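You operate a simulated robot arm through the tools that you are given. There is no shell and no other tool. Be economical: measure what you need, move in short steps, check, and stop when the job is done.

Carry out the task below with a simulated two-armed robot. There is one attempt and no reset: what you move stays moved.

## Task
Count the grey bags on the packing bench, then put as many of the yellow cloths from the packing bench on the issue table. Put the clear cup on the red block on the packing bench. Take the pink cloth from the tail top and put it in the blue tote. Open the drips tray, fetch the black block from the bulk carton and set it inside and shut the tray again. Do these in any order.

Only the result counts: the job must be done as asked and must still hold three seconds after the hand-in. Knocking over, shifting, dropping, spilling or breaking anything else fails it. Flat cloth is picked up by pressing the open fingertips on it (5 to 10 N) and closing them slowly along it; thin cloth reads only 2 to 8 mm in the jaws.

## Robot
Two 6-joint arms with two-finger grippers on one trunk, on a base that drives. Base frame: it is fixed to the floor where the robot stands at the start and does not move with it; the origin is under the middle of the robot, x ahead of it, y to its left, z up; the surface under the hand at the start is at about z = 800. Units: mm, degrees, N and s.
The left shoulder is at the start at [70, 176, 879], the right one opposite. With the tool pointing down near the work surface each hand reaches from about 460 to 780 mm from the robot's upright axis, wherever it stands, measured 20 degrees to its own side. Places, roughly: black block (6x9x5 cm) [1400, -4200, 900]; blue tote (26x19x17 cm) [4800, -1300, 200]; clear cup [2000, 0, 750]; drips tray [2600, -2700, 600]; grey bag [750, 0, 750]; issue table [4800, -2400, 800]; pink cloth (8x11x2 cm) [2800, -2800, 900]; red block (12x12x2 cm) [1400, 0, 800]; tray [2600, -2700, 600]; yellow cloth (6x10x2 cm) [400, 100, 800]; yellow cloth (6x10x3 cm) [1000, 0, 800]; yellow cloth (7x10x2 cm) [800, 200, 800]. Payload 2.45 kg a hand.
The tool frame of a hand sits at the grasp point between the pads (the TCP): z along the fingers, y along the line on which they close. The tips reach 26 mm beyond it. Largest opening 96 mm; the body of the gripper starts 69 mm behind the TCP.
Orientation is told as [roll, pitch, yaw] about the base's x, y, z axes, in that order, counted from this pose: with the fingers straight down and closing along the base's y, the tool's x points along the base's -x, its y along +y and its z along -z.

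## Interface
- The arms move only by the tool jog_arm. It takes "left_series", "right_series" or both (then of equal length, played together; a hand with none holds still); each is a list of rows, each a list of 7 numbers: the shift along the base's x, y, z in cm, then the turn, a rotation vector about the base's x, y, z in rad, then the gripper command, from -1 (shut) to 1 (fully open), values between in proportion. In form: [[x, y, z, wx, wy, wz, claw], ...]. A call has 1 to 20 rows; each row shifts and turns the commanded pose from where the row before left it. Each row takes 0.2 s and may step no farther than 50 mm and 8.6 degrees from the row before; otherwise, or with a gripper value out of range, the whole call is refused. Where a pose cannot be reached the arm comes as near as it can. A force on the tool above 40 N (or 10 N above the force at the start of the call, whichever is more), or a blocked arm, ends the call early, and 0.2 s more pass. Each finger halts on what it meets, pressing with about 41 N; the grip force reading is that of the motor and also rises with nothing between the fingers. The clock runs only during rows and for 0.2 s after the last one: add rows that do not move to give the fingers time. It gives the time, the measured TCP pose, the force on the tool (base axes), the opening and the grip force at its end, in the units of the frame above (readings bear some noise), with the torque about the TCP (base axes, N m) and any sound that the robot's microphone picked up.
- Cameras (640 x 400 px; columns grow to the right, rows downward): "scene" is now at [139.7, 2, 1207.5]; the picture's right is [0.01, -1.00, 0.00], its down [-0.50, -0.01, -0.87] and it looks along [0.87, 0.01, -0.50] (base axes); focal length 254 px, centre (320, 200). "left" rides on the left gripper at [82, -3, -98] in its tool frame; the picture's right is [0.04, 1.00, 0.00], its down [-0.73, 0.03, -0.68] and it looks along [-0.68, 0.03, 0.73] (tool axes); focal length 256 px, centre (320, 200). "right" rides on the right gripper at [82, 3, -98] in its tool frame; the picture's right is [-0.04, 1.00, 0.00], its down [-0.73, -0.03, -0.68] and it looks along [-0.68, -0.03, 0.73] (tool axes); focal length 256 px, centre (320, 200). There is no depth. A picture from a camera that has moved, and an enlarged one, comes with that camera's place and axes in the base frame and with its lens.
- camera(camera): a new picture of that camera. The clock stands still meanwhile.
- lift_body(by): slides the trunk up (or, below 0, down) by that many mm; the arms and the scene camera ride with it, the base frame stays. It gives what a move gives, with no picture.
- steer(legs): drives the robot by 1 to 6 legs, each [ahead, left, turn to the left] in mm, mm and degrees, along the robot's own axes; the way and the turn of a leg run together, so that a leg with both is an arc; at most 1500 mm and 180 degrees a leg. The arms and the cameras ride along, it lands a little off, and it stops where it bumps. It gives what a move gives.
- turn_head(pan, tilt): turns the head with the scene camera to pan (to the left, within 86 degrees either way) and tilt (down, from -29 to 69), counted from straight ahead of the robot. It gives what a move gives.
- close_up(camera, box): a new picture of the part [left, top, right, bottom] of that camera's present view, enlarged. The clock stands still meanwhile.
- hand_in(): hands the job in; it is judged then, once.

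Go step by step. Nothing tells you exact positions but the pictures and the camera data: compare them with the known pose of the tool, close in by small moves and look again before you grip or let go. The budget is 186 turns and 174 pictures, counting those below and the enlarged ones. Unless the task says otherwise, let go and move clear before handing in, and close with one line.

The tools are called after "Call:" by a JSON object that holds its "fn" and its "kwargs". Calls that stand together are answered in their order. jog_arm: Moves the arms, as the interface text tells. Its arguments: {"type":"object","properties":{"left_series":{"type":"array","items":{"type":"array","items":{"type":"number"}}},"right_series":{"type":"array","items":{"type":"array","items":{"type":"number"}}}},"required":[]} The other tools are called the same way: lift_body (by) slides the trunk up or down; steer (legs) drives the base; turn_head (pan, tilt) turns the head that bears the scene camera; camera (camera) takes a picture; close_up (camera, box) takes an enlarged picture of a part of a camera's view; hand_in () hands the job in.

At the start:

```text
time_s: 0.0
left_tcp_pos: [590.5, 288.5, 1107.1]
left_tcp_rot: [-0.1, 0.0, 0.0]
left_force: [-0.1, -0.6, -0.3]
left_wrist_torque: [0.0, -0.02, 0.02]
left_gripper_width: 95.9
left_finger_force: 0.2
right_tcp_pos: [493.8, -170.6, 998.5]
right_tcp_rot: [0.0, 0.0, -0.1]
right_force: [-0.3, 0.0, -0.4]
right_wrist_torque: [-0.01, -0.04, -0.01]
right_gripper_width: 95.7
right_finger_force: 0.0
trunk travel left (down, up): [-363.0, 477.0]
robot x, y, heading: [-0.6, -1.1, -0.3]
head pan, tilt: [0.9, 29.8]
```

scene: 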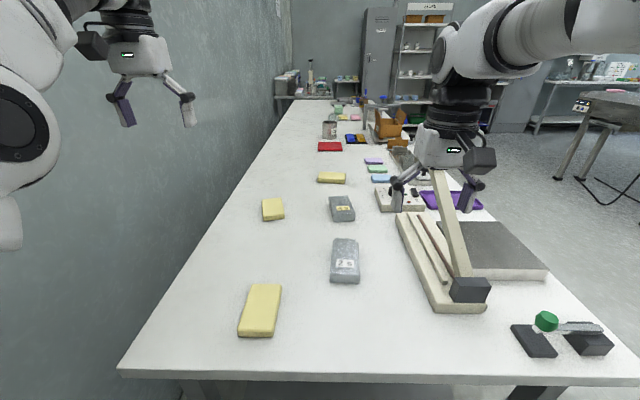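
right: 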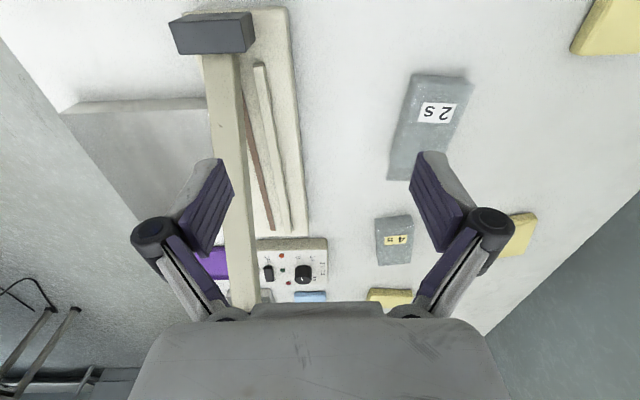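
left: 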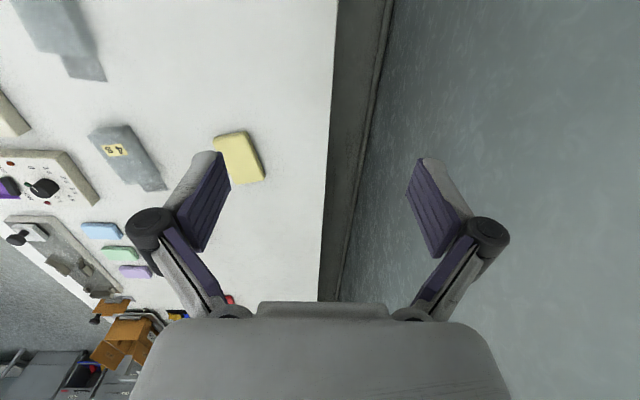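

I see the packing bench running ahead with at least two grey bags, three yellow cloths and other items. I'll enlarge the view to count the bags first.

Call:
{"fn": "close_up", "kwargs": {"camera": "scene", "box": [240, 60, 480, 210]}}

Call:
{"fn": "close_up", "kwargs": {"camera": "scene", "box": [200, 160, 520, 360]}}

```text
2.67 times, centred on (360, 135) of scene
camera zoom: at [139.7, 2.0, 1207.5], right [0.01, -1.0, 0.0], down [-0.5, -0.01, -0.87], along [0.87, 0.01, -0.5], focal length 678 px, centre (213, 373)
```

zoom: 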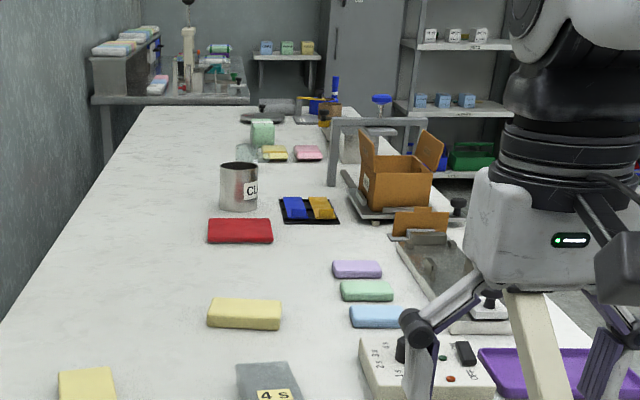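

```text
2.00 times, centred on (360, 260) of scene
camera zoom: at [139.7, 2.0, 1207.5], right [0.01, -1.0, 0.0], down [-0.5, -0.01, -0.87], along [0.87, 0.01, -0.5], focal length 508 px, centre (240, 80)
```

zoom: 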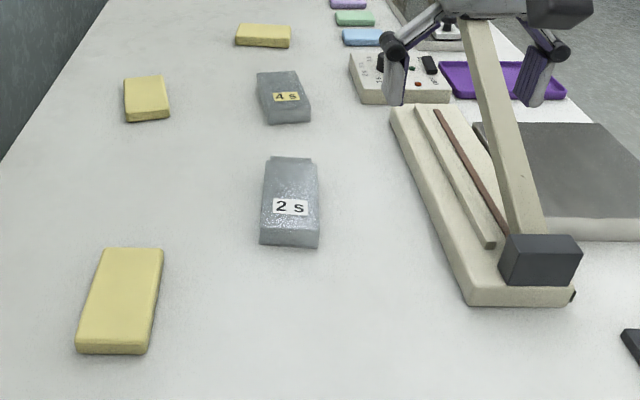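

The two bags read "2 s" and "4 s", and there may be others out of sight. I'll look around the room with the head before moving.

Call:
{"fn": "turn_head", "kwargs": {"pan": -45, "tilt": 15}}

Call:
{"fn": "camera", "kwargs": {"camera": "scene"}}

Call:
{"fn": "turn_head", "kwargs": {"pan": -85, "tilt": 15}}

Call:
{"fn": "camera", "kwargs": {"camera": "scene"}}

```text
time_s: 1.1
left_tcp_pos: [590.5, 289.3, 1107.8]
left_tcp_rot: [0.0, 0.0, 0.1]
left_force: [-0.7, 0.4, 0.2]
left_wrist_torque: [0.04, 0.01, 0.0]
left_gripper_width: 95.8
left_finger_force: 0.1
right_tcp_pos: [493.4, -170.8, 998.8]
right_tcp_rot: [-0.1, 0.0, 0.1]
right_force: [0.6, -0.7, 0.3]
right_wrist_torque: [0.0, -0.03, 0.02]
right_gripper_width: 96.1
right_finger_force: 0.1
trunk travel left (down, up): [-363.0, 477.0]
robot x, y, heading: [-0.2, 1.4, 0.0]
head pan, tilt: [-45.0, 15.0]
```

```text
168 pictures are left
camera scene: at [115.3, -65.3, 1231.3], right [-0.71, -0.71, 0.0], down [-0.18, 0.18, -0.97], along [0.68, -0.68, -0.26], focal length 254 px, centre (320, 200)
```

scene: 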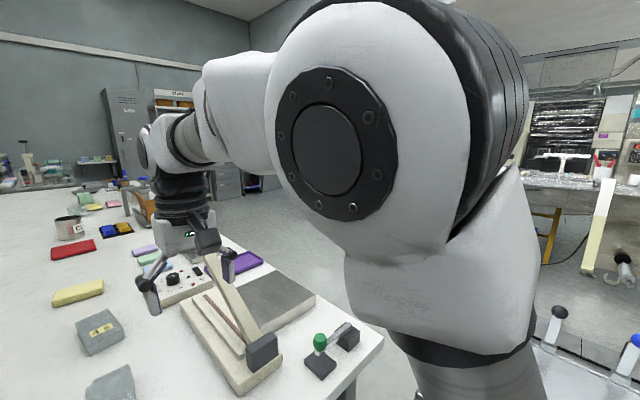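

```text
time_s: 2.2
left_tcp_pos: [590.7, 289.6, 1108.3]
left_tcp_rot: [0.0, 0.0, 0.0]
left_force: [0.2, 1.0, -0.1]
left_wrist_torque: [0.03, -0.02, -0.01]
left_gripper_width: 96.1
left_finger_force: 0.0
right_tcp_pos: [493.7, -170.1, 998.6]
right_tcp_rot: [-0.1, 0.0, 0.1]
right_force: [0.1, 0.6, -0.1]
right_wrist_torque: [0.01, 0.0, 0.02]
right_gripper_width: 95.7
right_finger_force: 0.0
trunk travel left (down, up): [-363.0, 477.0]
robot x, y, heading: [-2.6, -1.3, 0.2]
head pan, tilt: [-85.0, 15.0]
```

```text
167 pictures are left
camera scene: at [57.4, -92.4, 1231.4], right [-1.0, -0.09, 0.0], down [-0.02, 0.26, -0.97], along [0.08, -0.96, -0.26], focal length 254 px, centre (320, 200)
```

scene: 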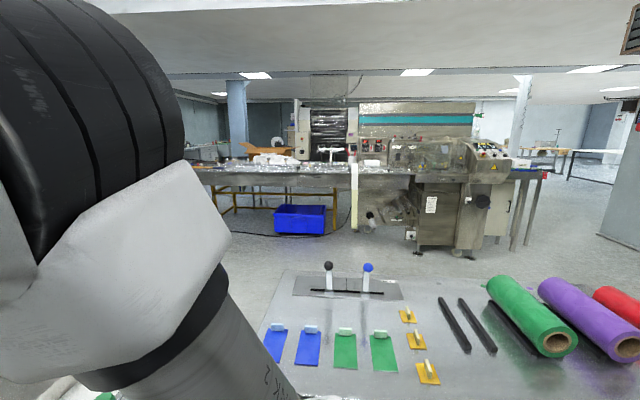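

The wide corridor is to the right; a table stands close at my right side. First I'll look down ahead and right to learn the clearances around the base.

Call:
{"fn": "turn_head", "kwargs": {"pan": -60, "tilt": 60}}

Call:
{"fn": "camera", "kwargs": {"camera": "scene"}}

Call:
{"fn": "turn_head", "kwargs": {"pan": 0, "tilt": 68}}

Call:
{"fn": "camera", "kwargs": {"camera": "scene"}}

Call:
{"fn": "camera", "kwargs": {"camera": "right"}}

```text
time_s: 3.3
left_tcp_pos: [591.1, 289.5, 1107.5]
left_tcp_rot: [0.1, 0.0, 0.0]
left_force: [0.1, 0.7, 0.1]
left_wrist_torque: [0.03, -0.03, 0.0]
left_gripper_width: 96.1
left_finger_force: 0.0
right_tcp_pos: [492.9, -171.1, 997.9]
right_tcp_rot: [-0.1, 0.0, 0.0]
right_force: [-0.2, -0.4, -0.1]
right_wrist_torque: [-0.02, 0.0, -0.03]
right_gripper_width: 96.0
right_finger_force: 0.0
trunk travel left (down, up): [-363.0, 477.0]
robot x, y, heading: [-3.0, -2.1, -0.2]
head pan, tilt: [-60.0, 60.0]
```

```text
166 pictures are left
camera scene: at [82.5, -57.2, 1165.1], right [-0.87, -0.5, 0.0], down [-0.43, 0.75, -0.5], along [0.25, -0.43, -0.87], focal length 254 px, centre (320, 200)
```

scene: 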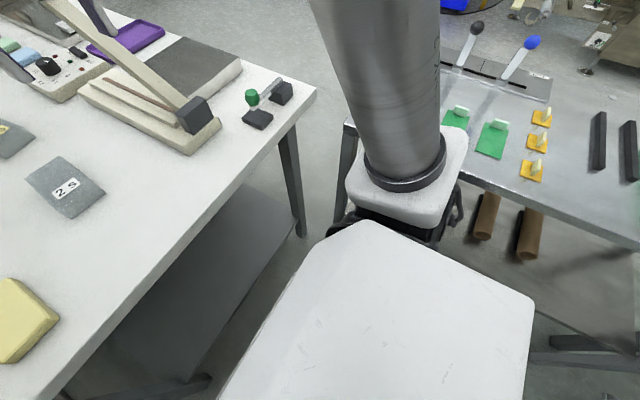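

```text
time_s: 4.6
left_tcp_pos: [591.6, 288.9, 1107.0]
left_tcp_rot: [0.0, 0.1, 0.0]
left_force: [-0.3, -0.1, 0.1]
left_wrist_torque: [0.03, 0.01, 0.03]
left_gripper_width: 95.7
left_finger_force: 0.1
right_tcp_pos: [494.4, -169.9, 999.2]
right_tcp_rot: [0.1, 0.0, 0.0]
right_force: [1.2, -0.2, -0.8]
right_wrist_torque: [0.0, 0.0, 0.0]
right_gripper_width: 96.1
right_finger_force: 0.0
trunk travel left (down, up): [-363.0, 477.0]
robot x, y, heading: [-0.3, 0.1, 0.0]
head pan, tilt: [0.0, 68.0]
```

```text
165 pictures are left
camera scene: at [106.1, 0.6, 1156.4], right [0.0, -1.0, 0.0], down [-0.93, 0.0, -0.37], along [0.37, 0.0, -0.93], focal length 254 px, centre (320, 200)
```

scene: 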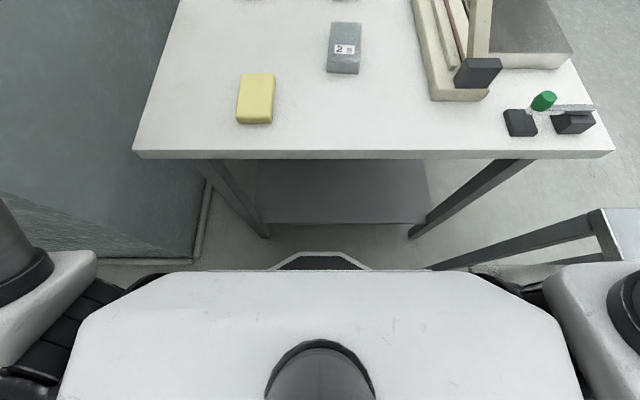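

```text
164 pictures are left
camera right: at [412.6, -166.7, 1096.2], right [0.04, 1.0, 0.0], down [0.73, -0.03, 0.68], along [0.68, -0.03, -0.73], focal length 256 px, centre (320, 200)
```

right: 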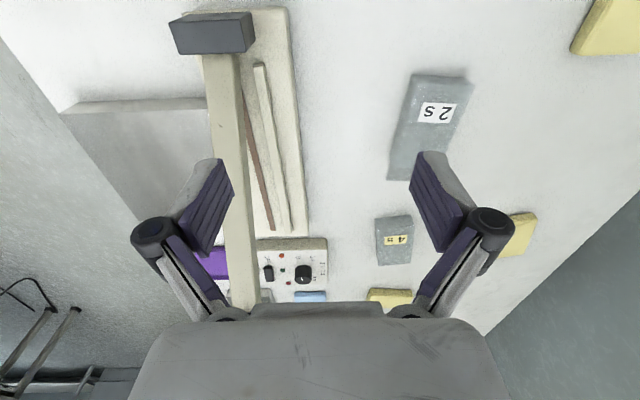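

The base has about 80 mm before the bench edge; cloth 1 lies at about (436,107) straight and cloth 2 at (771,144) turned 14°. I'll advance 45 mm and bring both hands above the two cloths.

Call:
{"fn": "steer", "kwargs": {"legs": [[45, 0, 0]]}}

```text
time_s: 5.5
left_tcp_pos: [637.1, 290.0, 1105.5]
left_tcp_rot: [0.0, 0.1, 0.0]
left_force: [1.1, 0.2, -0.5]
left_wrist_torque: [0.01, 0.05, -0.01]
left_gripper_width: 95.8
left_finger_force: 0.0
right_tcp_pos: [540.7, -171.5, 998.0]
right_tcp_rot: [0.1, 0.1, 0.0]
right_force: [0.4, 0.6, -1.2]
right_wrist_torque: [0.03, 0.06, -0.02]
right_gripper_width: 96.0
right_finger_force: 0.0
trunk travel left (down, up): [-363.0, 477.0]
robot x, y, heading: [40.6, 1.9, -0.0]
head pan, tilt: [0.0, 68.0]
```

Position as expected. Right hand first goes above cloth 1, left stays parked.

Call:
{"fn": "jog_arm", "kwargs": {"right_series": [[-1.5, 4.0, -1, 0, 0, 0, 1], [-1.5, 4.0, -1, 0, 0, 0, 1], [-1.5, 4.0, -1, 0, 0, 0, 1], [-1.5, 4.0, -1, 0, 0, 0, 1], [-1.5, 4.0, -1, 0, 0, 0, 1], [-1.5, 4.0, -1, 0, 0, 0, 1], [-1.5, 3.8, -1, 0, 0, 0, 1], [0, 0, 0, 0, 0, 0, 1]]}}

Call:
{"fn": "camera", "kwargs": {"camera": "scene"}}

Call:
{"fn": "camera", "kwargs": {"camera": "right"}}

```text
time_s: 7.3
left_tcp_pos: [636.5, 288.7, 1106.9]
left_tcp_rot: [0.0, 0.1, 0.0]
left_force: [-0.4, -0.8, -0.4]
left_wrist_torque: [-0.03, 0.02, 0.0]
left_gripper_width: 95.9
left_finger_force: 0.1
right_tcp_pos: [520.6, -84.8, 1005.9]
right_tcp_rot: [2.4, -0.1, -0.6]
right_force: [0.0, 0.4, 0.8]
right_wrist_torque: [-0.01, -0.01, 0.01]
right_gripper_width: 96.0
right_finger_force: 0.0
right hand out of reach, approached as far as the arm can: row 2, 3, 4, 5, 6, 7
trunk travel left (down, up): [-363.0, 477.0]
robot x, y, heading: [45.0, -0.9, 0.1]
head pan, tilt: [0.0, 68.0]
```

```text
163 pictures are left
camera scene: at [147.4, 0.4, 1153.7], right [-0.01, -1.0, 0.0], down [-0.94, 0.01, -0.33], along [0.33, 0.0, -0.94], focal length 254 px, centre (320, 200)
```

scene: 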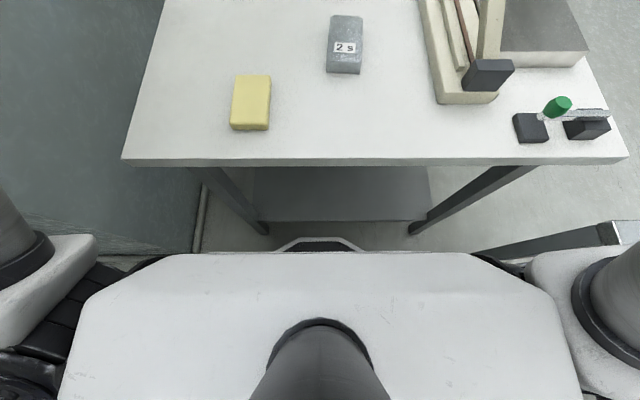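

```text
162 pictures are left
camera right: at [439.6, -84.6, 1103.4], right [0.05, 1.0, 0.04], down [0.73, -0.06, 0.68], along [0.68, 0.0, -0.73], focal length 256 px, centre (320, 200)
```

right: 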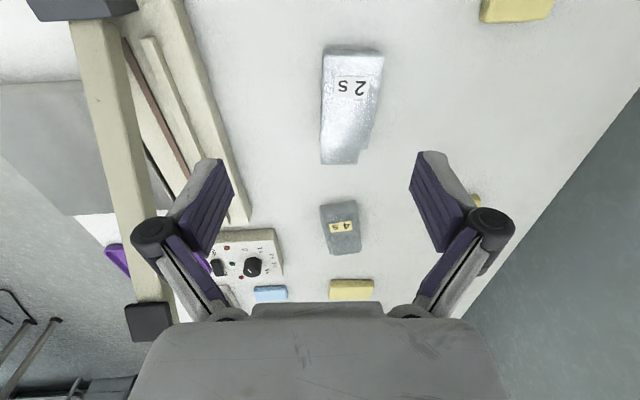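

The right arm cannot cross over that close. Instead the left hand will take cloth 2 here, and later the right hand cloth 3 from the aisle side. I'll return the right hand and bring the left above cloth 2.

Call:
{"fn": "jog_arm", "kwargs": {"left_series": [[2, -2.1, -2.5, 0, 0, 0.035, 1], [2, -2.1, -2.5, 0, 0, 0.035, 1], [2, -2.1, -2.5, 0, 0, 0.035, 1], [2, -2.1, -2.5, 0, 0, 0.035, 1], [2, -2.1, -2.5, 0, 0, 0.035, 1], [2, -2.1, -2.5, 0, 0, 0.035, 1], [1.4, -1.9, -2.5, 0, 0, 0.035, 1], [0, 0, 0, 0, 0, 0, 1]], "right_series": [[0, -3, 0, 0, 0, 0, 1], [0, -3, 0, 0, 0, 0, 1], [0, -3, 0, 0, 0, 0, 1], [0, -3, 0, 0, 0, 0, 1], [0, -3, 0, 0, 0, 0, 1], [0, -3, 0, 0, 0, 0, 1], [0, -3, 0, 0, 0, 0, 1], [0, 0, 0, 0, 0, 0, 1]]}}

Call:
{"fn": "camera", "kwargs": {"camera": "left"}}

Call:
{"fn": "turn_head", "kwargs": {"pan": 10, "tilt": 35}}

Call:
{"fn": "camera", "kwargs": {"camera": "scene"}}

```text
time_s: 9.1
left_tcp_pos: [747.6, 150.0, 923.0]
left_tcp_rot: [0.0, 0.1, 14.0]
left_force: [-0.2, 0.0, 0.0]
left_wrist_torque: [-0.04, -0.03, 0.03]
left_gripper_width: 96.0
left_finger_force: 0.1
left hand out of reach, approached as far as the arm can: row 5, 6, 7
right_tcp_pos: [522.9, -287.3, 994.2]
right_tcp_rot: [-0.2, 0.1, 0.0]
right_force: [0.5, 0.8, 0.1]
right_wrist_torque: [-0.03, -0.02, 0.04]
right_gripper_width: 95.9
right_finger_force: 0.0
right hand out of reach, approached as far as the arm can: row 3
trunk travel left (down, up): [-363.0, 477.0]
robot x, y, heading: [48.4, -0.0, 0.0]
head pan, tilt: [0.0, 68.0]
```

```text
161 pictures are left
camera left: at [670.0, 127.0, 1022.3], right [-0.28, 0.96, 0.0], down [0.7, 0.21, 0.68], along [0.65, 0.19, -0.73], focal length 256 px, centre (320, 200)
```

left: 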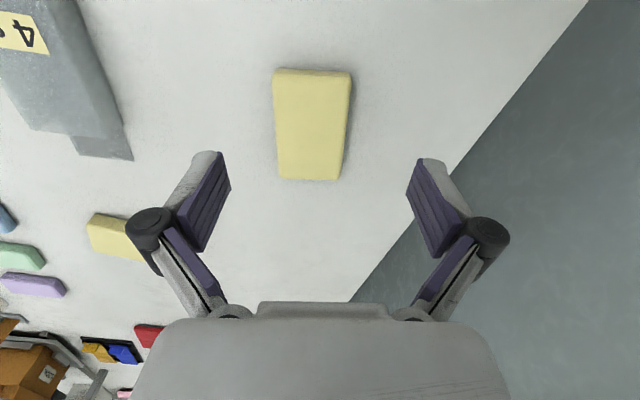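

```text
time_s: 10.1
left_tcp_pos: [749.0, 149.4, 923.3]
left_tcp_rot: [0.1, 0.0, 14.0]
left_force: [0.2, 0.1, -0.3]
left_wrist_torque: [0.01, 0.03, 0.0]
left_gripper_width: 96.0
left_finger_force: 0.1
right_tcp_pos: [523.4, -286.5, 994.5]
right_tcp_rot: [0.1, 0.2, -0.1]
right_force: [0.1, 0.6, 0.2]
right_wrist_torque: [0.0, 0.02, -0.01]
right_gripper_width: 96.1
right_finger_force: 0.1
trunk travel left (down, up): [-363.0, 477.0]
robot x, y, heading: [45.8, 1.0, -0.0]
head pan, tilt: [10.0, 35.0]
```

```text
160 pictures are left
camera scene: at [181.0, 15.8, 1199.3], right [0.17, -0.98, 0.0], down [-0.57, -0.1, -0.82], along [0.81, 0.14, -0.57], focal length 254 px, centre (320, 200)
```

scene: 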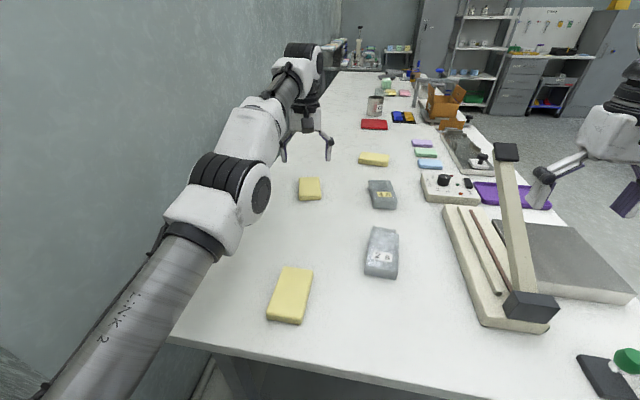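

Cloth 2 centres at about (771,147), well aligned with the jaws. I'll grip it about 20 mm short of its centre; lowering now.

Call:
{"fn": "jog_arm", "kwargs": {"left_series": [[0, -0.3, -2, 0, 0, 0, 1], [0, -0.2, -2, 0, 0, 0, 1], [0, 0, -1.8, 0, 0, 0, 1], [0, 0, -1.5, 0, 0, 0, 1], [0, 0, 0, 0, 0, 0, 1]]}}

Call:
{"fn": "camera", "kwargs": {"camera": "left"}}

```text
time_s: 11.3
left_tcp_pos: [764.1, 143.9, 875.3]
left_tcp_rot: [0.1, 0.2, 14.1]
left_force: [-0.2, -0.3, 0.2]
left_wrist_torque: [0.01, 0.0, -0.05]
left_gripper_width: 95.8
left_finger_force: 0.1
left hand out of reach, approached as far as the arm can: row 1, 2, 3, 4
right_tcp_pos: [523.6, -286.5, 994.5]
right_tcp_rot: [-0.1, 0.1, -0.1]
right_force: [-1.0, -0.4, -0.6]
right_wrist_torque: [-0.01, 0.01, -0.03]
right_gripper_width: 96.1
right_finger_force: 0.1
trunk travel left (down, up): [-363.0, 477.0]
robot x, y, heading: [45.9, 0.4, 0.3]
head pan, tilt: [10.0, 35.0]
```

```text
159 pictures are left
camera left: at [685.5, 120.7, 974.0], right [-0.28, 0.96, 0.0], down [0.71, 0.21, 0.68], along [0.65, 0.19, -0.74], focal length 256 px, centre (320, 200)
```

left: 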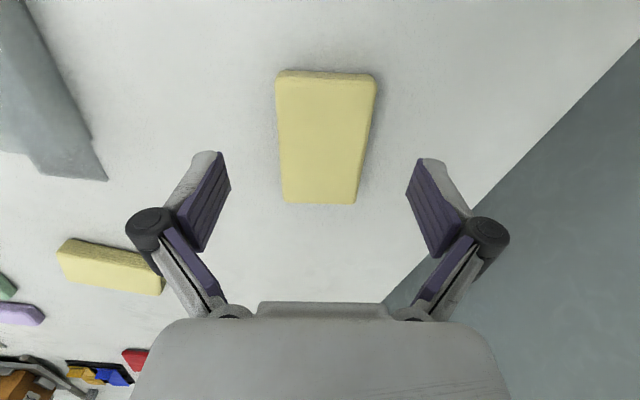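

Cloth centred between the jaws; lowering further in small steps.

Call:
{"fn": "jog_arm", "kwargs": {"left_series": [[0, 0.2, -1, 0, 0, 0, 1], [0, 0, -0.8, 0, 0, 0, 1], [0, 0, -0.6, 0, 0, 0, 1], [0, 0, 0, 0, 0, 0, 1]]}}

Call:
{"fn": "camera", "kwargs": {"camera": "left"}}

```text
time_s: 12.3
left_tcp_pos: [770.7, 145.5, 854.1]
left_tcp_rot: [0.1, 0.0, 14.1]
left_force: [-0.2, 0.2, 1.2]
left_wrist_torque: [-0.03, 0.0, 0.0]
left_gripper_width: 96.1
left_finger_force: 0.0
left hand out of reach, approached as far as the arm can: row 1, 3
right_tcp_pos: [523.5, -286.1, 994.5]
right_tcp_rot: [0.0, 0.2, 0.0]
right_force: [-0.3, 0.3, 0.4]
right_wrist_torque: [-0.02, -0.02, -0.01]
right_gripper_width: 96.1
right_finger_force: 0.0
trunk travel left (down, up): [-363.0, 477.0]
robot x, y, heading: [43.6, -2.6, 0.2]
head pan, tilt: [10.0, 35.0]
```

```text
158 pictures are left
camera left: at [692.2, 121.6, 952.1], right [-0.28, 0.96, 0.0], down [0.71, 0.21, 0.68], along [0.65, 0.19, -0.74], focal length 256 px, centre (320, 200)
```

left: 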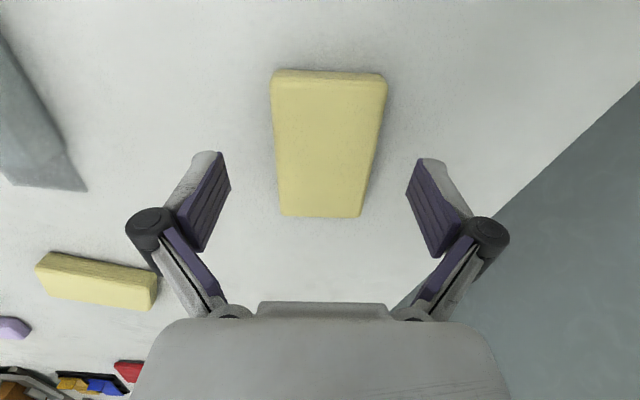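

Nearly there; I lower to about tip height 5 mm above the bench.

Call:
{"fn": "jog_arm", "kwargs": {"left_series": [[0, 0.2, -0.8, 0, 0, 0, 1], [0, 0, -0.8, 0, 0, 0, 1], [0, 0, -0.5, 0, 0, 0, 1], [0, 0, 0, 0, 0, 0, 1]]}}

```text
time_s: 13.3
left_tcp_pos: [775.8, 146.4, 834.3]
left_tcp_rot: [0.1, 0.1, 14.1]
left_force: [-0.4, -0.6, 0.5]
left_wrist_torque: [0.0, 0.01, 0.02]
left_gripper_width: 96.3
left_finger_force: 0.1
left hand out of reach, approached as far as the arm can: row 2
right_tcp_pos: [523.1, -287.0, 994.0]
right_tcp_rot: [0.1, 0.1, 0.0]
right_force: [0.1, 1.1, 0.5]
right_wrist_torque: [0.02, 0.0, -0.01]
right_gripper_width: 96.0
right_finger_force: 0.1
trunk travel left (down, up): [-363.0, 477.0]
robot x, y, heading: [45.8, 0.5, 0.1]
head pan, tilt: [10.0, 35.0]
```

Tips are just above the bench; closing slowly.

Call:
{"fn": "jog_arm", "kwargs": {"left_series": [[0, 0, -0.2, 0, 0, 0, 0.7], [0, 0, 0, 0, 0, 0, 0.4], [0, 0, 0, 0, 0, 0, 0.1], [0, 0, 0, 0, 0, 0, -0.3], [0, 0, 0, 0, 0, 0, -0.7], [0, 0, 0, 0, 0, 0, -1], [0, 0, 0, 0, 0, 0, -1]]}}

Call:
{"fn": "camera", "kwargs": {"camera": "left"}}

```text
time_s: 14.9
left_tcp_pos: [775.4, 146.7, 831.2]
left_tcp_rot: [0.1, 0.2, 14.1]
left_force: [1.7, 0.6, 2.8]
left_wrist_torque: [0.12, -0.1, 0.02]
left_gripper_width: 60.4
left_finger_force: 41.2
right_tcp_pos: [523.0, -287.4, 995.0]
right_tcp_rot: [0.1, 0.1, 0.0]
right_force: [0.5, -0.2, 0.7]
right_wrist_torque: [0.01, -0.03, 0.03]
right_gripper_width: 96.0
right_finger_force: 0.2
trunk travel left (down, up): [-363.0, 477.0]
robot x, y, heading: [46.3, 1.1, 0.0]
head pan, tilt: [10.0, 35.0]
```

```text
157 pictures are left
camera left: at [697.7, 123.1, 930.7], right [-0.28, 0.96, 0.0], down [0.71, 0.21, 0.68], along [0.65, 0.19, -0.74], focal length 256 px, centre (320, 200)
```

left: 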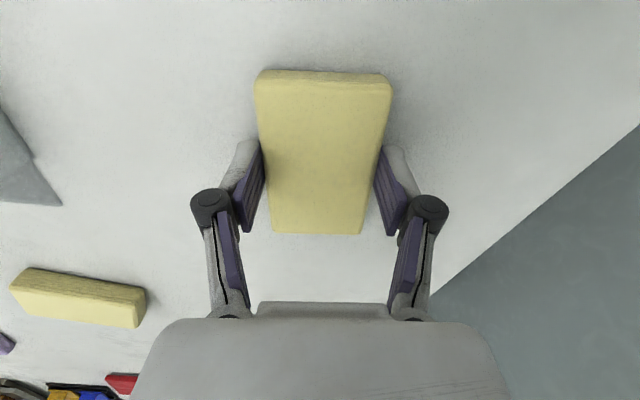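

Cloth 2 is held firmly (60 mm). Lifting and drawing the hand in for driving.

Call:
{"fn": "jog_arm", "kwargs": {"left_series": [[0, 0, 2, 0, 0, 0, -1], [0, 0, 4, 0, 0, 0, -1], [-1, 0.5, 4, 0, 0, 0, -1], [-3, 1, 4, 0, 0, 0, -1], [-4, 1, 3, 0, 0, -0.03, -1], [-4, 1, 3, 0, 0, -0.03, -1], [-4, 1, 3, 0, 0, -0.03, -1], [-4, 1, 2, 0, 0, -0.03, -1], [-3, 1, 2, 0, 0, -0.03, -1], [-2, 1, 1, 0, 0, -0.03, -1], [0, 0, 0, 0, 0, -0.03, -1]]}}

Call:
{"fn": "turn_head", "kwargs": {"pan": 86, "tilt": 35}}

Call:
{"fn": "camera", "kwargs": {"camera": "scene"}}

```text
refused: row 4 steps farther than a row can; nothing moved
```

```text
time_s: 16.4
left_tcp_pos: [776.1, 146.5, 831.5]
left_tcp_rot: [0.1, 0.2, 14.1]
left_force: [0.4, 0.1, 2.8]
left_wrist_torque: [0.03, -0.02, -0.01]
left_gripper_width: 60.4
left_finger_force: 40.6
right_tcp_pos: [521.9, -286.5, 995.5]
right_tcp_rot: [0.0, 0.1, 0.0]
right_force: [0.3, -0.5, 0.5]
right_wrist_torque: [-0.02, -0.01, 0.02]
right_gripper_width: 96.2
right_finger_force: 0.0
trunk travel left (down, up): [-363.0, 477.0]
robot x, y, heading: [41.5, 1.6, 0.1]
head pan, tilt: [85.9, 35.0]
```

```text
156 pictures are left
camera scene: at [100.1, 88.3, 1199.4], right [1.0, -0.07, 0.0], down [-0.04, -0.57, -0.82], along [0.06, 0.82, -0.57], focal length 254 px, centre (320, 200)
```

scene: 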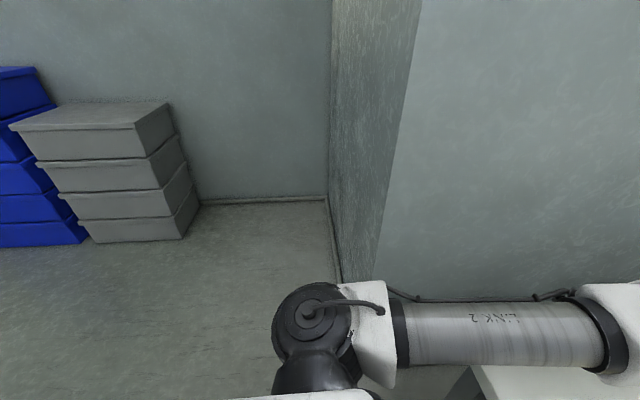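

The left side is open floor for about a metre. Redo the lift with smaller steps.

Call:
{"fn": "jog_arm", "kwargs": {"left_series": [[0, 0, 2, 0, 0, 0, -1], [0, 0, 4, 0, 0, 0, -1], [-1, 0.5, 4, 0, 0, 0, -1], [-3, 1, 3, 0, 0, 0, -1], [-3.5, 1, 3, 0, 0, -0.03, -1], [-3.5, 1, 3, 0, 0, -0.03, -1], [-3.5, 1, 3, 0, 0, -0.03, -1], [-3.5, 1, 2, 0, 0, -0.03, -1], [-3, 1, 2, 0, 0, -0.03, -1], [-2, 1, 1, 0, 0, -0.03, -1], [0, 0, 0, 0, 0, -0.03, -1]], "right_series": [[0, 0, 2, 0, 0, 0, 1], [0, 0, 3, 0, 0, 0, 1], [0, 0, 3, 0, 0, 0, 1], [0, 0, 3, 0, 0, 0, 1], [0, 0, 3, 0, 0, 0, 1], [0, 0, 3, 0, 0, 0, 1], [0, 0, 3, 0, 0, 0, 1], [0, 0, 0, 0, 0, 0, 1], [0, 0, 0, 0, 0, 0, 1], [0, 0, 0, 0, 0, 0, 1], [0, 0, 0, 0, 0, 0, 1]]}}

Call:
{"fn": "camera", "kwargs": {"camera": "left"}}

Call:
{"fn": "turn_head", "kwargs": {"pan": -15, "tilt": 20}}

Call:
{"fn": "camera", "kwargs": {"camera": "scene"}}

```text
time_s: 18.8
left_tcp_pos: [532.6, 224.5, 1098.9]
left_tcp_rot: [0.0, 0.0, 1.9]
left_force: [-1.1, 0.1, -0.5]
left_wrist_torque: [-0.01, 0.01, 0.02]
left_gripper_width: 60.4
left_finger_force: 41.0
left hand out of reach, approached as far as the arm can: row 2
right_tcp_pos: [523.2, -284.0, 1182.7]
right_tcp_rot: [0.0, -0.2, 0.0]
right_force: [0.7, -0.2, -0.2]
right_wrist_torque: [0.01, -0.02, 0.03]
right_gripper_width: 96.1
right_finger_force: 0.1
right hand out of reach, approached as far as the arm can: row 2, 7
trunk travel left (down, up): [-363.0, 477.0]
robot x, y, heading: [47.1, 1.3, 0.2]
head pan, tilt: [85.9, 35.0]
```

```text
155 pictures are left
camera left: at [450.8, 218.5, 1196.3], right [-0.07, 1.0, 0.0], down [0.73, 0.05, 0.68], along [0.68, 0.05, -0.73], focal length 256 px, centre (320, 200)
```

left: 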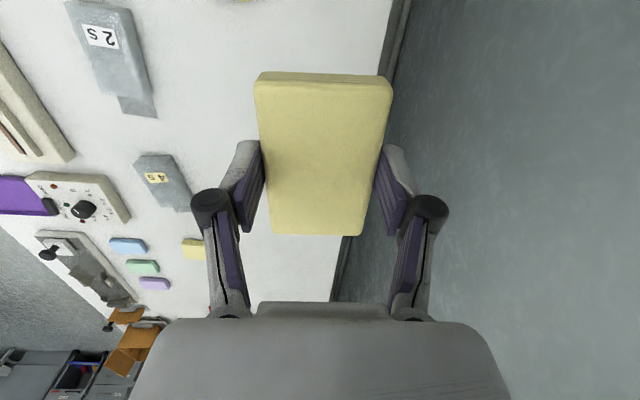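

```text
time_s: 20.6
left_tcp_pos: [531.6, 225.3, 1098.3]
left_tcp_rot: [0.0, -0.1, 2.0]
left_force: [-0.9, -0.2, -0.1]
left_wrist_torque: [-0.01, -0.01, 0.03]
left_gripper_width: 60.2
left_finger_force: 41.5
right_tcp_pos: [521.9, -284.0, 1184.8]
right_tcp_rot: [0.0, -0.2, 0.1]
right_force: [1.3, 0.5, 0.2]
right_wrist_torque: [-0.01, -0.01, 0.01]
right_gripper_width: 96.0
right_finger_force: 0.2
trunk travel left (down, up): [-363.0, 477.0]
robot x, y, heading: [44.5, 1.4, 0.0]
head pan, tilt: [-15.0, 20.0]
```

```text
154 pictures are left
camera scene: at [184.2, -23.5, 1223.2], right [-0.26, -0.97, 0.0], down [-0.33, 0.09, -0.94], along [0.91, -0.24, -0.34], focal length 254 px, centre (320, 200)
```

scene: 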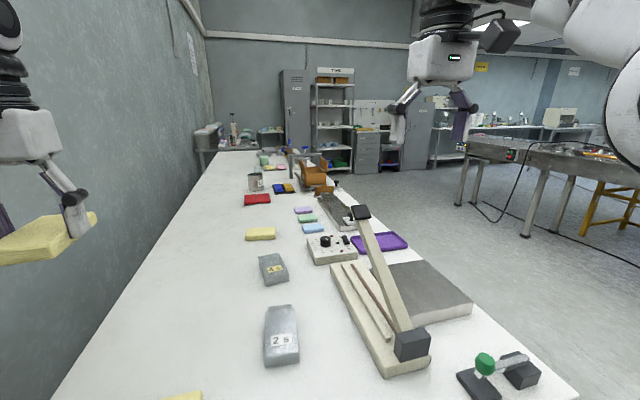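

Left hand holds the cloth, two bags seen so far. I'll back off a little, turn right some and look for the way out around the side table.

Call:
{"fn": "steer", "kwargs": {"legs": [[-150, 0, 0], [0, 0, -50]]}}

Call:
{"fn": "turn_head", "kwargs": {"pan": -86, "tilt": 30}}

Call:
{"fn": "camera", "kwargs": {"camera": "scene"}}

Call:
{"fn": "turn_head", "kwargs": {"pan": -30, "tilt": 35}}

Call:
{"fn": "camera", "kwargs": {"camera": "scene"}}

```text
time_s: 24.2
left_tcp_pos: [382.5, -225.5, 1097.8]
left_tcp_rot: [0.1, 0.0, -47.5]
left_force: [-0.5, 0.0, -0.1]
left_wrist_torque: [0.0, 0.0, -0.02]
left_gripper_width: 60.3
left_finger_force: 41.5
right_tcp_pos: [-13.4, -546.8, 1183.6]
right_tcp_rot: [0.0, -0.2, -49.6]
right_force: [-0.1, -0.6, 0.3]
right_wrist_torque: [-0.02, -0.03, 0.0]
right_gripper_width: 95.8
right_finger_force: 0.0
trunk travel left (down, up): [-363.0, 477.0]
robot x, y, heading: [-105.0, -4.5, -49.5]
head pan, tilt: [-15.0, 20.0]
```

```text
time_s: 25.6
left_tcp_pos: [383.1, -225.2, 1097.4]
left_tcp_rot: [0.0, 0.0, -47.6]
left_force: [0.1, -0.4, -0.1]
left_wrist_torque: [-0.01, -0.01, -0.05]
left_gripper_width: 60.5
left_finger_force: 41.3
right_tcp_pos: [-11.8, -549.0, 1182.9]
right_tcp_rot: [-0.2, -0.2, -49.7]
right_force: [-0.1, -0.7, -0.4]
right_wrist_torque: [0.03, 0.01, 0.05]
right_gripper_width: 96.4
right_finger_force: 0.1
trunk travel left (down, up): [-363.0, 477.0]
robot x, y, heading: [-105.3, 1.2, -49.7]
head pan, tilt: [-85.9, 30.0]
```

```text
153 pictures are left
camera scene: at [-137.7, -101.1, 1207.2], right [-0.7, 0.71, 0.0], down [0.36, 0.35, -0.87], along [-0.62, -0.61, -0.5], focal length 254 px, centre (320, 200)
```

scene: 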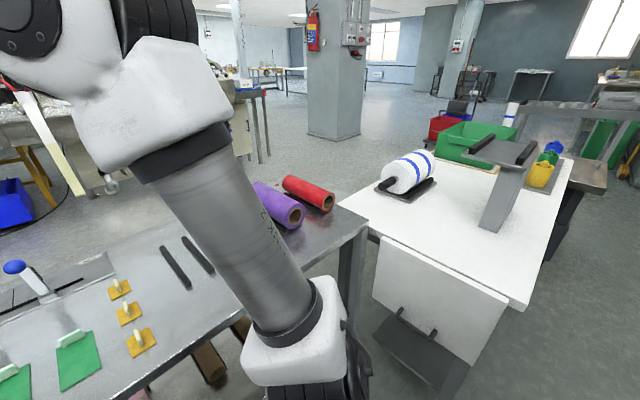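

```text
time_s: 26.8
left_tcp_pos: [382.8, -224.1, 1098.6]
left_tcp_rot: [0.0, 0.0, -47.6]
left_force: [-0.7, -0.2, -0.2]
left_wrist_torque: [0.01, 0.01, 0.03]
left_gripper_width: 60.6
left_finger_force: 41.3
right_tcp_pos: [-12.3, -547.7, 1182.8]
right_tcp_rot: [0.0, -0.2, -49.6]
right_force: [-0.3, -1.1, 0.5]
right_wrist_torque: [-0.04, 0.01, -0.02]
right_gripper_width: 95.8
right_finger_force: 0.1
trunk travel left (down, up): [-363.0, 477.0]
robot x, y, heading: [-104.6, 0.0, -49.8]
head pan, tilt: [-30.0, 35.0]
```

```text
152 pictures are left
camera scene: at [-57.4, -124.4, 1199.4], right [-0.98, -0.18, 0.0], down [-0.1, 0.56, -0.82], along [0.15, -0.81, -0.57], focal length 254 px, centre (320, 200)
```

scene: 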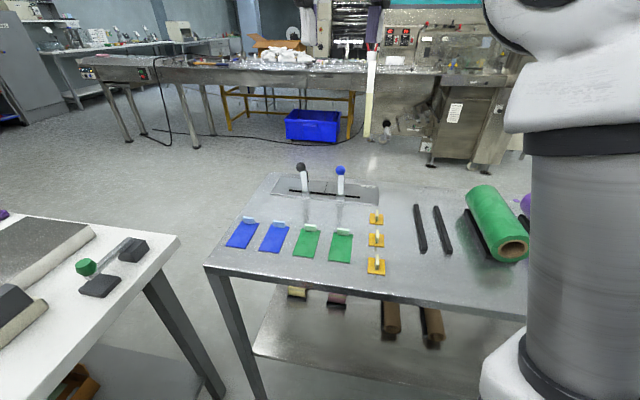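

The robot stands in a cell: bench ahead, side table at right, white table behind-right; the gap at the corner is only ~100 mm. I'll turn further to view the way out behind.

Call:
{"fn": "steer", "kwargs": {"legs": [[0, 0, -60]]}}

Call:
{"fn": "turn_head", "kwargs": {"pan": -80, "tilt": 25}}

Call:
{"fn": "camera", "kwargs": {"camera": "scene"}}

```text
time_s: 29.9
left_tcp_pos: [-50.5, -533.8, 1097.2]
left_tcp_rot: [0.0, 0.0, -107.1]
left_force: [0.5, 0.1, -0.3]
left_wrist_torque: [0.02, -0.04, 0.02]
left_gripper_width: 60.5
left_finger_force: 40.8
right_tcp_pos: [-529.9, -358.8, 1183.2]
right_tcp_rot: [0.0, -0.2, -109.0]
right_force: [0.0, -0.2, -0.1]
right_wrist_torque: [0.01, -0.02, -0.02]
right_gripper_width: 96.1
right_finger_force: 0.0
trunk travel left (down, up): [-363.0, 477.0]
robot x, y, heading: [-102.8, 4.4, -109.3]
head pan, tilt: [-30.0, 35.0]
```

```text
time_s: 31.0
left_tcp_pos: [-50.0, -533.0, 1098.1]
left_tcp_rot: [0.0, -0.1, -107.0]
left_force: [0.8, -0.6, 1.2]
left_wrist_torque: [0.01, -0.01, 0.01]
left_gripper_width: 60.5
left_finger_force: 41.0
right_tcp_pos: [-529.5, -358.4, 1184.3]
right_tcp_rot: [0.0, -0.3, -109.1]
right_force: [-0.4, -0.1, -0.2]
right_wrist_torque: [0.02, 0.0, -0.01]
right_gripper_width: 96.2
right_finger_force: 0.1
trunk travel left (down, up): [-363.0, 477.0]
robot x, y, heading: [-103.6, 0.8, -109.2]
head pan, tilt: [-80.0, 25.0]
```

```text
151 pictures are left
camera scene: at [-213.1, -32.6, 1215.1], right [0.16, 0.99, 0.0], down [0.42, -0.07, -0.91], along [-0.9, 0.14, -0.42], focal length 254 px, centre (320, 200)
```

scene: 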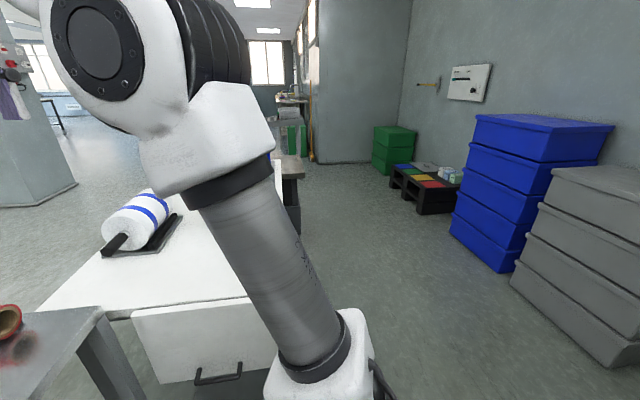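

There is a wide passage (y from about 0 to 1300) leading behind. I'll turn to face it, sidestep, drive down it, and look.

Call:
{"fn": "steer", "kwargs": {"legs": [[0, 0, -71], [0, -600, 0], [1300, 0, 0]]}}

Call:
{"fn": "turn_head", "kwargs": {"pan": 45, "tilt": 20}}

Call:
{"fn": "camera", "kwargs": {"camera": "scene"}}

Call:
{"fn": "turn_head", "kwargs": {"pan": 0, "tilt": 20}}

Call:
{"fn": "camera", "kwargs": {"camera": "scene"}}

```text
time_s: 43.6
left_tcp_pos: [-1884.1, 392.4, 1098.1]
left_tcp_rot: [-0.1, 0.0, -178.8]
left_force: [-0.7, -1.1, -0.2]
left_wrist_torque: [-0.03, -0.03, 0.0]
left_gripper_width: 60.4
left_finger_force: 41.5
right_tcp_pos: [-1866.0, 903.5, 1183.4]
right_tcp_rot: [0.0, -0.2, 179.2]
right_force: [-0.4, 0.0, 0.5]
right_wrist_torque: [0.0, 0.0, 0.02]
right_gripper_width: 95.9
right_finger_force: 0.1
trunk travel left (down, up): [-363.0, 477.0]
robot x, y, heading: [-1396.8, 609.3, 179.2]
head pan, tilt: [-80.0, 25.0]
```

```text
time_s: 45.7
left_tcp_pos: [-1883.2, 392.3, 1097.4]
left_tcp_rot: [0.0, 0.1, -178.8]
left_force: [0.0, -0.7, -0.8]
left_wrist_torque: [-0.04, 0.01, 0.0]
left_gripper_width: 60.5
left_finger_force: 40.6
right_tcp_pos: [-1866.9, 901.7, 1183.4]
right_tcp_rot: [-0.1, -0.2, 179.1]
right_force: [-0.5, -0.1, -0.5]
right_wrist_torque: [0.01, 0.02, 0.0]
right_gripper_width: 96.1
right_finger_force: 0.2
trunk travel left (down, up): [-363.0, 477.0]
robot x, y, heading: [-1392.7, 612.6, 179.0]
head pan, tilt: [45.0, 20.0]
```

```text
150 pictures are left
camera scene: at [-1511.8, 547.4, 1223.2], right [-0.7, 0.72, 0.0], down [0.25, 0.24, -0.94], along [-0.67, -0.65, -0.34], focal length 254 px, centre (320, 200)
```

scene: 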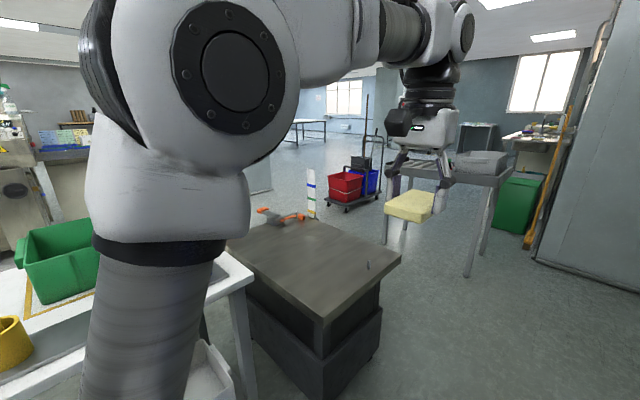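

```text
time_s: 46.8
left_tcp_pos: [-1882.8, 392.6, 1097.0]
left_tcp_rot: [0.0, 0.1, -178.8]
left_force: [-0.9, -0.1, -0.8]
left_wrist_torque: [0.02, 0.01, 0.0]
left_gripper_width: 60.4
left_finger_force: 40.4
right_tcp_pos: [-1866.5, 903.0, 1182.8]
right_tcp_rot: [-0.1, -0.2, 179.1]
right_force: [-0.1, -0.6, 0.2]
right_wrist_torque: [0.03, 0.0, 0.01]
right_gripper_width: 96.1
right_finger_force: 0.1
trunk travel left (down, up): [-363.0, 477.0]
robot x, y, heading: [-1392.3, 610.2, 179.1]
head pan, tilt: [0.0, 20.0]
```

```text
149 pictures are left
camera scene: at [-1538.1, 613.5, 1223.2], right [0.01, 1.0, 0.0], down [0.34, 0.0, -0.94], along [-0.94, 0.01, -0.34], focal length 254 px, centre (320, 200)
```

scene: 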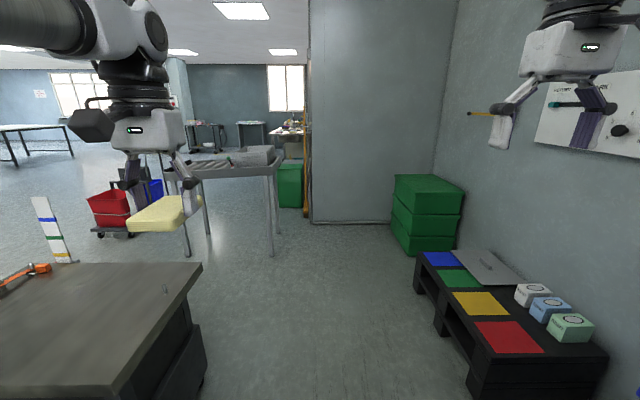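

The passage continues past a dark cabinet (ending near x = -2150). I'll drive to about x = -2750, sidestep toward -y, and look.

Call:
{"fn": "steer", "kwargs": {"legs": [[1350, 0, 0], [0, 900, 0], [0, 0, 90]]}}

Call:
{"fn": "camera", "kwargs": {"camera": "scene"}}

Call:
{"fn": "turn_head", "kwargs": {"pan": 60, "tilt": 20}}

Call:
{"fn": "camera", "kwargs": {"camera": "scene"}}

```text
time_s: 61.6
left_tcp_pos: [-2517.4, -742.6, 1098.1]
left_tcp_rot: [0.1, 0.1, -88.1]
left_force: [0.6, -0.5, -0.3]
left_wrist_torque: [0.01, 0.02, 0.0]
left_gripper_width: 60.5
left_finger_force: 41.0
right_tcp_pos: [-3027.3, -731.4, 1184.2]
right_tcp_rot: [-0.1, -0.2, -90.2]
right_force: [-0.4, 0.2, 0.1]
right_wrist_torque: [0.03, -0.01, 0.0]
right_gripper_width: 96.2
right_finger_force: 0.0
trunk travel left (down, up): [-363.0, 477.0]
robot x, y, heading: [-2742.1, -255.6, -90.2]
head pan, tilt: [0.0, 20.0]
```

```text
148 pictures are left
camera scene: at [-2742.8, -397.2, 1223.2], right [-1.0, 0.0, 0.0], down [0.0, 0.34, -0.94], along [0.0, -0.94, -0.34], focal length 254 px, centre (320, 200)
```

scene: 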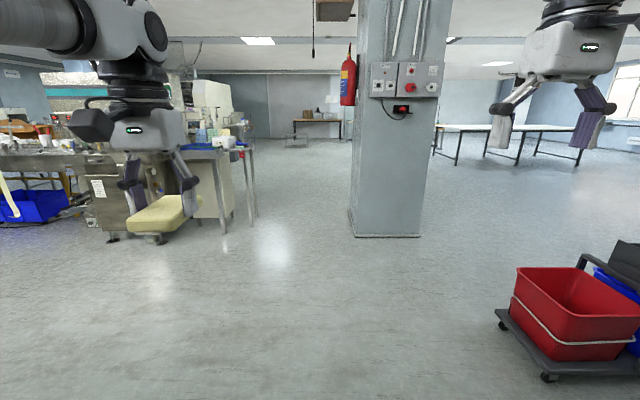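

```text
time_s: 62.9
left_tcp_pos: [-2518.6, -742.9, 1097.6]
left_tcp_rot: [0.0, 0.0, -88.1]
left_force: [0.6, 0.1, -0.7]
left_wrist_torque: [0.0, -0.03, -0.02]
left_gripper_width: 60.5
left_finger_force: 40.9
right_tcp_pos: [-3027.5, -730.5, 1183.1]
right_tcp_rot: [-0.1, -0.2, -90.2]
right_force: [0.1, -0.7, 0.7]
right_wrist_torque: [-0.01, 0.0, -0.04]
right_gripper_width: 96.0
right_finger_force: 0.1
trunk travel left (down, up): [-363.0, 477.0]
robot x, y, heading: [-2741.1, -253.5, -90.1]
head pan, tilt: [60.0, 20.0]
```

```text
147 pictures are left
camera scene: at [-2662.2, -351.0, 1223.2], right [-0.5, -0.86, 0.0], down [-0.3, 0.17, -0.94], along [0.81, -0.47, -0.34], focal length 254 px, centre (320, 200)
```

scene: 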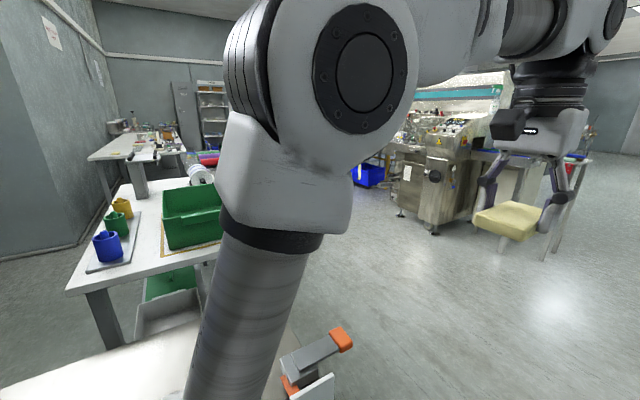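

The aisle between the tables (y > -850) and the machine line (y < -2570) is open. I'll drive out to y about -1550, turn to face +x, and drive along.

Call:
{"fn": "steer", "kwargs": {"legs": [[1300, 0, 0], [0, 0, 90], [1500, 0, 0], [1450, 0, 0]]}}

Call:
{"fn": "turn_head", "kwargs": {"pan": 0, "tilt": 20}}

Call:
{"fn": "camera", "kwargs": {"camera": "scene"}}

Call:
{"fn": "turn_head", "kwargs": {"pan": 45, "tilt": 20}}

Call:
{"fn": "camera", "kwargs": {"camera": "scene"}}

Call:
{"fn": "turn_head", "kwargs": {"pan": -50, "tilt": 20}}

Call:
{"fn": "camera", "kwargs": {"camera": "scene"}}

```text
time_s: 63.9
left_tcp_pos: [-2518.0, -753.2, 1098.0]
left_tcp_rot: [0.0, 0.0, -88.0]
left_force: [-0.1, -1.0, -0.3]
left_wrist_torque: [-0.01, 0.0, -0.02]
left_gripper_width: 60.5
left_finger_force: 41.4
right_tcp_pos: [-3028.3, -744.1, 1182.7]
right_tcp_rot: [0.0, -0.1, -90.0]
right_force: [0.1, 0.1, -1.0]
right_wrist_torque: [0.03, 0.0, -0.01]
right_gripper_width: 95.9
right_finger_force: 0.1
trunk travel left (down, up): [-363.0, 477.0]
robot x, y, heading: [-2742.1, -269.8, -89.7]
head pan, tilt: [60.0, 20.0]
stopped in leg 1: the robot was blocked; the commanded pose is now the measured one
```

```text
time_s: 65.2
left_tcp_pos: [-2518.6, -754.1, 1097.6]
left_tcp_rot: [0.0, 0.0, -88.1]
left_force: [1.3, -0.8, -0.7]
left_wrist_torque: [-0.01, -0.01, -0.02]
left_gripper_width: 60.6
left_finger_force: 40.5
right_tcp_pos: [-3027.8, -743.0, 1183.3]
right_tcp_rot: [-0.1, -0.2, -90.1]
right_force: [-0.2, 1.6, -0.7]
right_wrist_torque: [0.01, 0.02, 0.01]
right_gripper_width: 96.1
right_finger_force: 0.0
trunk travel left (down, up): [-363.0, 477.0]
robot x, y, heading: [-2741.8, -265.6, -90.2]
head pan, tilt: [0.0, 20.0]
```

```text
146 pictures are left
camera scene: at [-2744.0, -409.0, 1223.2], right [-1.0, 0.0, 0.0], down [0.0, 0.34, -0.94], along [0.0, -0.94, -0.34], focal length 254 px, centre (320, 200)
```

scene: 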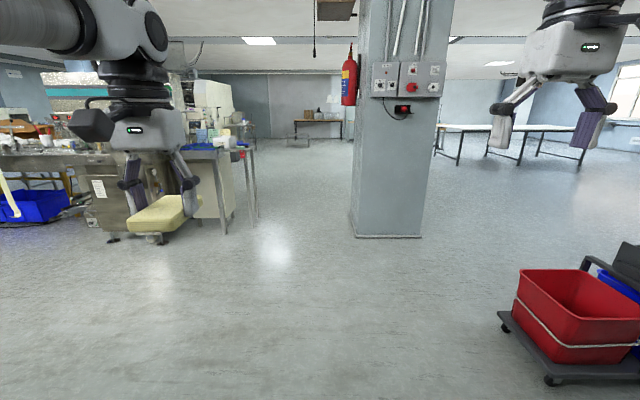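

```text
time_s: 66.4
left_tcp_pos: [-2517.7, -753.3, 1097.8]
left_tcp_rot: [-0.1, 0.1, -88.1]
left_force: [0.4, 0.5, -0.5]
left_wrist_torque: [-0.03, 0.0, -0.01]
left_gripper_width: 60.3
left_finger_force: 41.5
right_tcp_pos: [-3029.5, -743.7, 1182.4]
right_tcp_rot: [-0.1, -0.2, -90.0]
right_force: [-0.1, -0.2, 1.0]
right_wrist_torque: [0.01, 0.01, 0.01]
right_gripper_width: 96.1
right_finger_force: 0.0
trunk travel left (down, up): [-363.0, 477.0]
robot x, y, heading: [-2743.2, -265.2, -89.9]
head pan, tilt: [45.0, 20.0]
```

```text
145 pictures are left
camera scene: at [-2678.3, -381.8, 1223.2], right [-0.71, -0.71, 0.0], down [-0.24, 0.24, -0.94], along [0.66, -0.66, -0.34], focal length 254 px, centre (320, 200)
```

scene: 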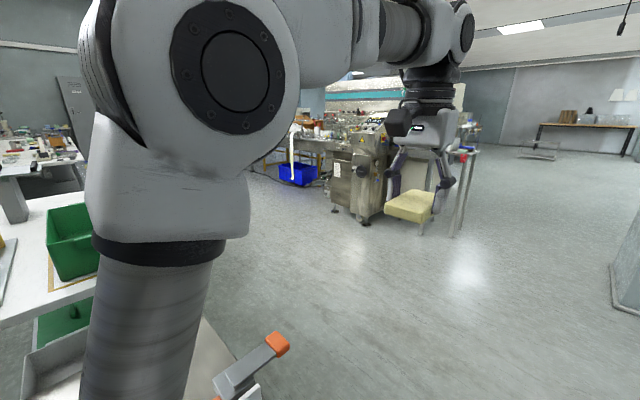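

```text
time_s: 68.1
left_tcp_pos: [-2517.1, -752.4, 1097.9]
left_tcp_rot: [-0.1, 0.0, -87.9]
left_force: [0.8, 0.1, 0.1]
left_wrist_torque: [0.01, 0.0, -0.01]
left_gripper_width: 60.6
left_finger_force: 40.9
right_tcp_pos: [-3026.9, -743.9, 1184.2]
right_tcp_rot: [-0.2, -0.2, -89.9]
right_force: [0.1, -0.1, -0.7]
right_wrist_torque: [-0.01, 0.0, -0.03]
right_gripper_width: 96.1
right_finger_force: 0.1
trunk travel left (down, up): [-363.0, 477.0]
robot x, y, heading: [-2743.2, -267.5, -89.9]
head pan, tilt: [-50.0, 20.0]
```

```text
144 pictures are left
camera scene: at [-2815.3, -375.8, 1223.2], right [-0.64, 0.77, 0.0], down [0.26, 0.22, -0.94], along [-0.72, -0.6, -0.34], focal length 254 px, centre (320, 200)
```

scene: 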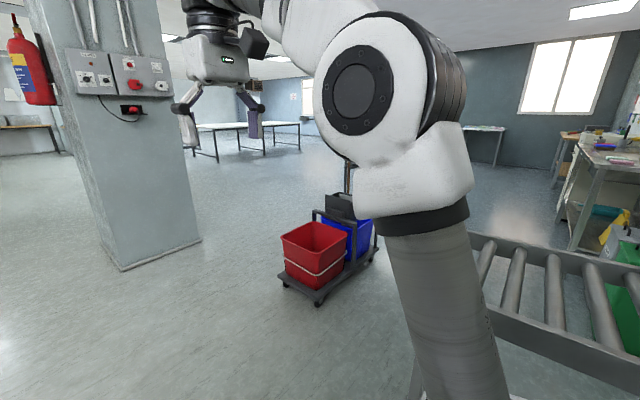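

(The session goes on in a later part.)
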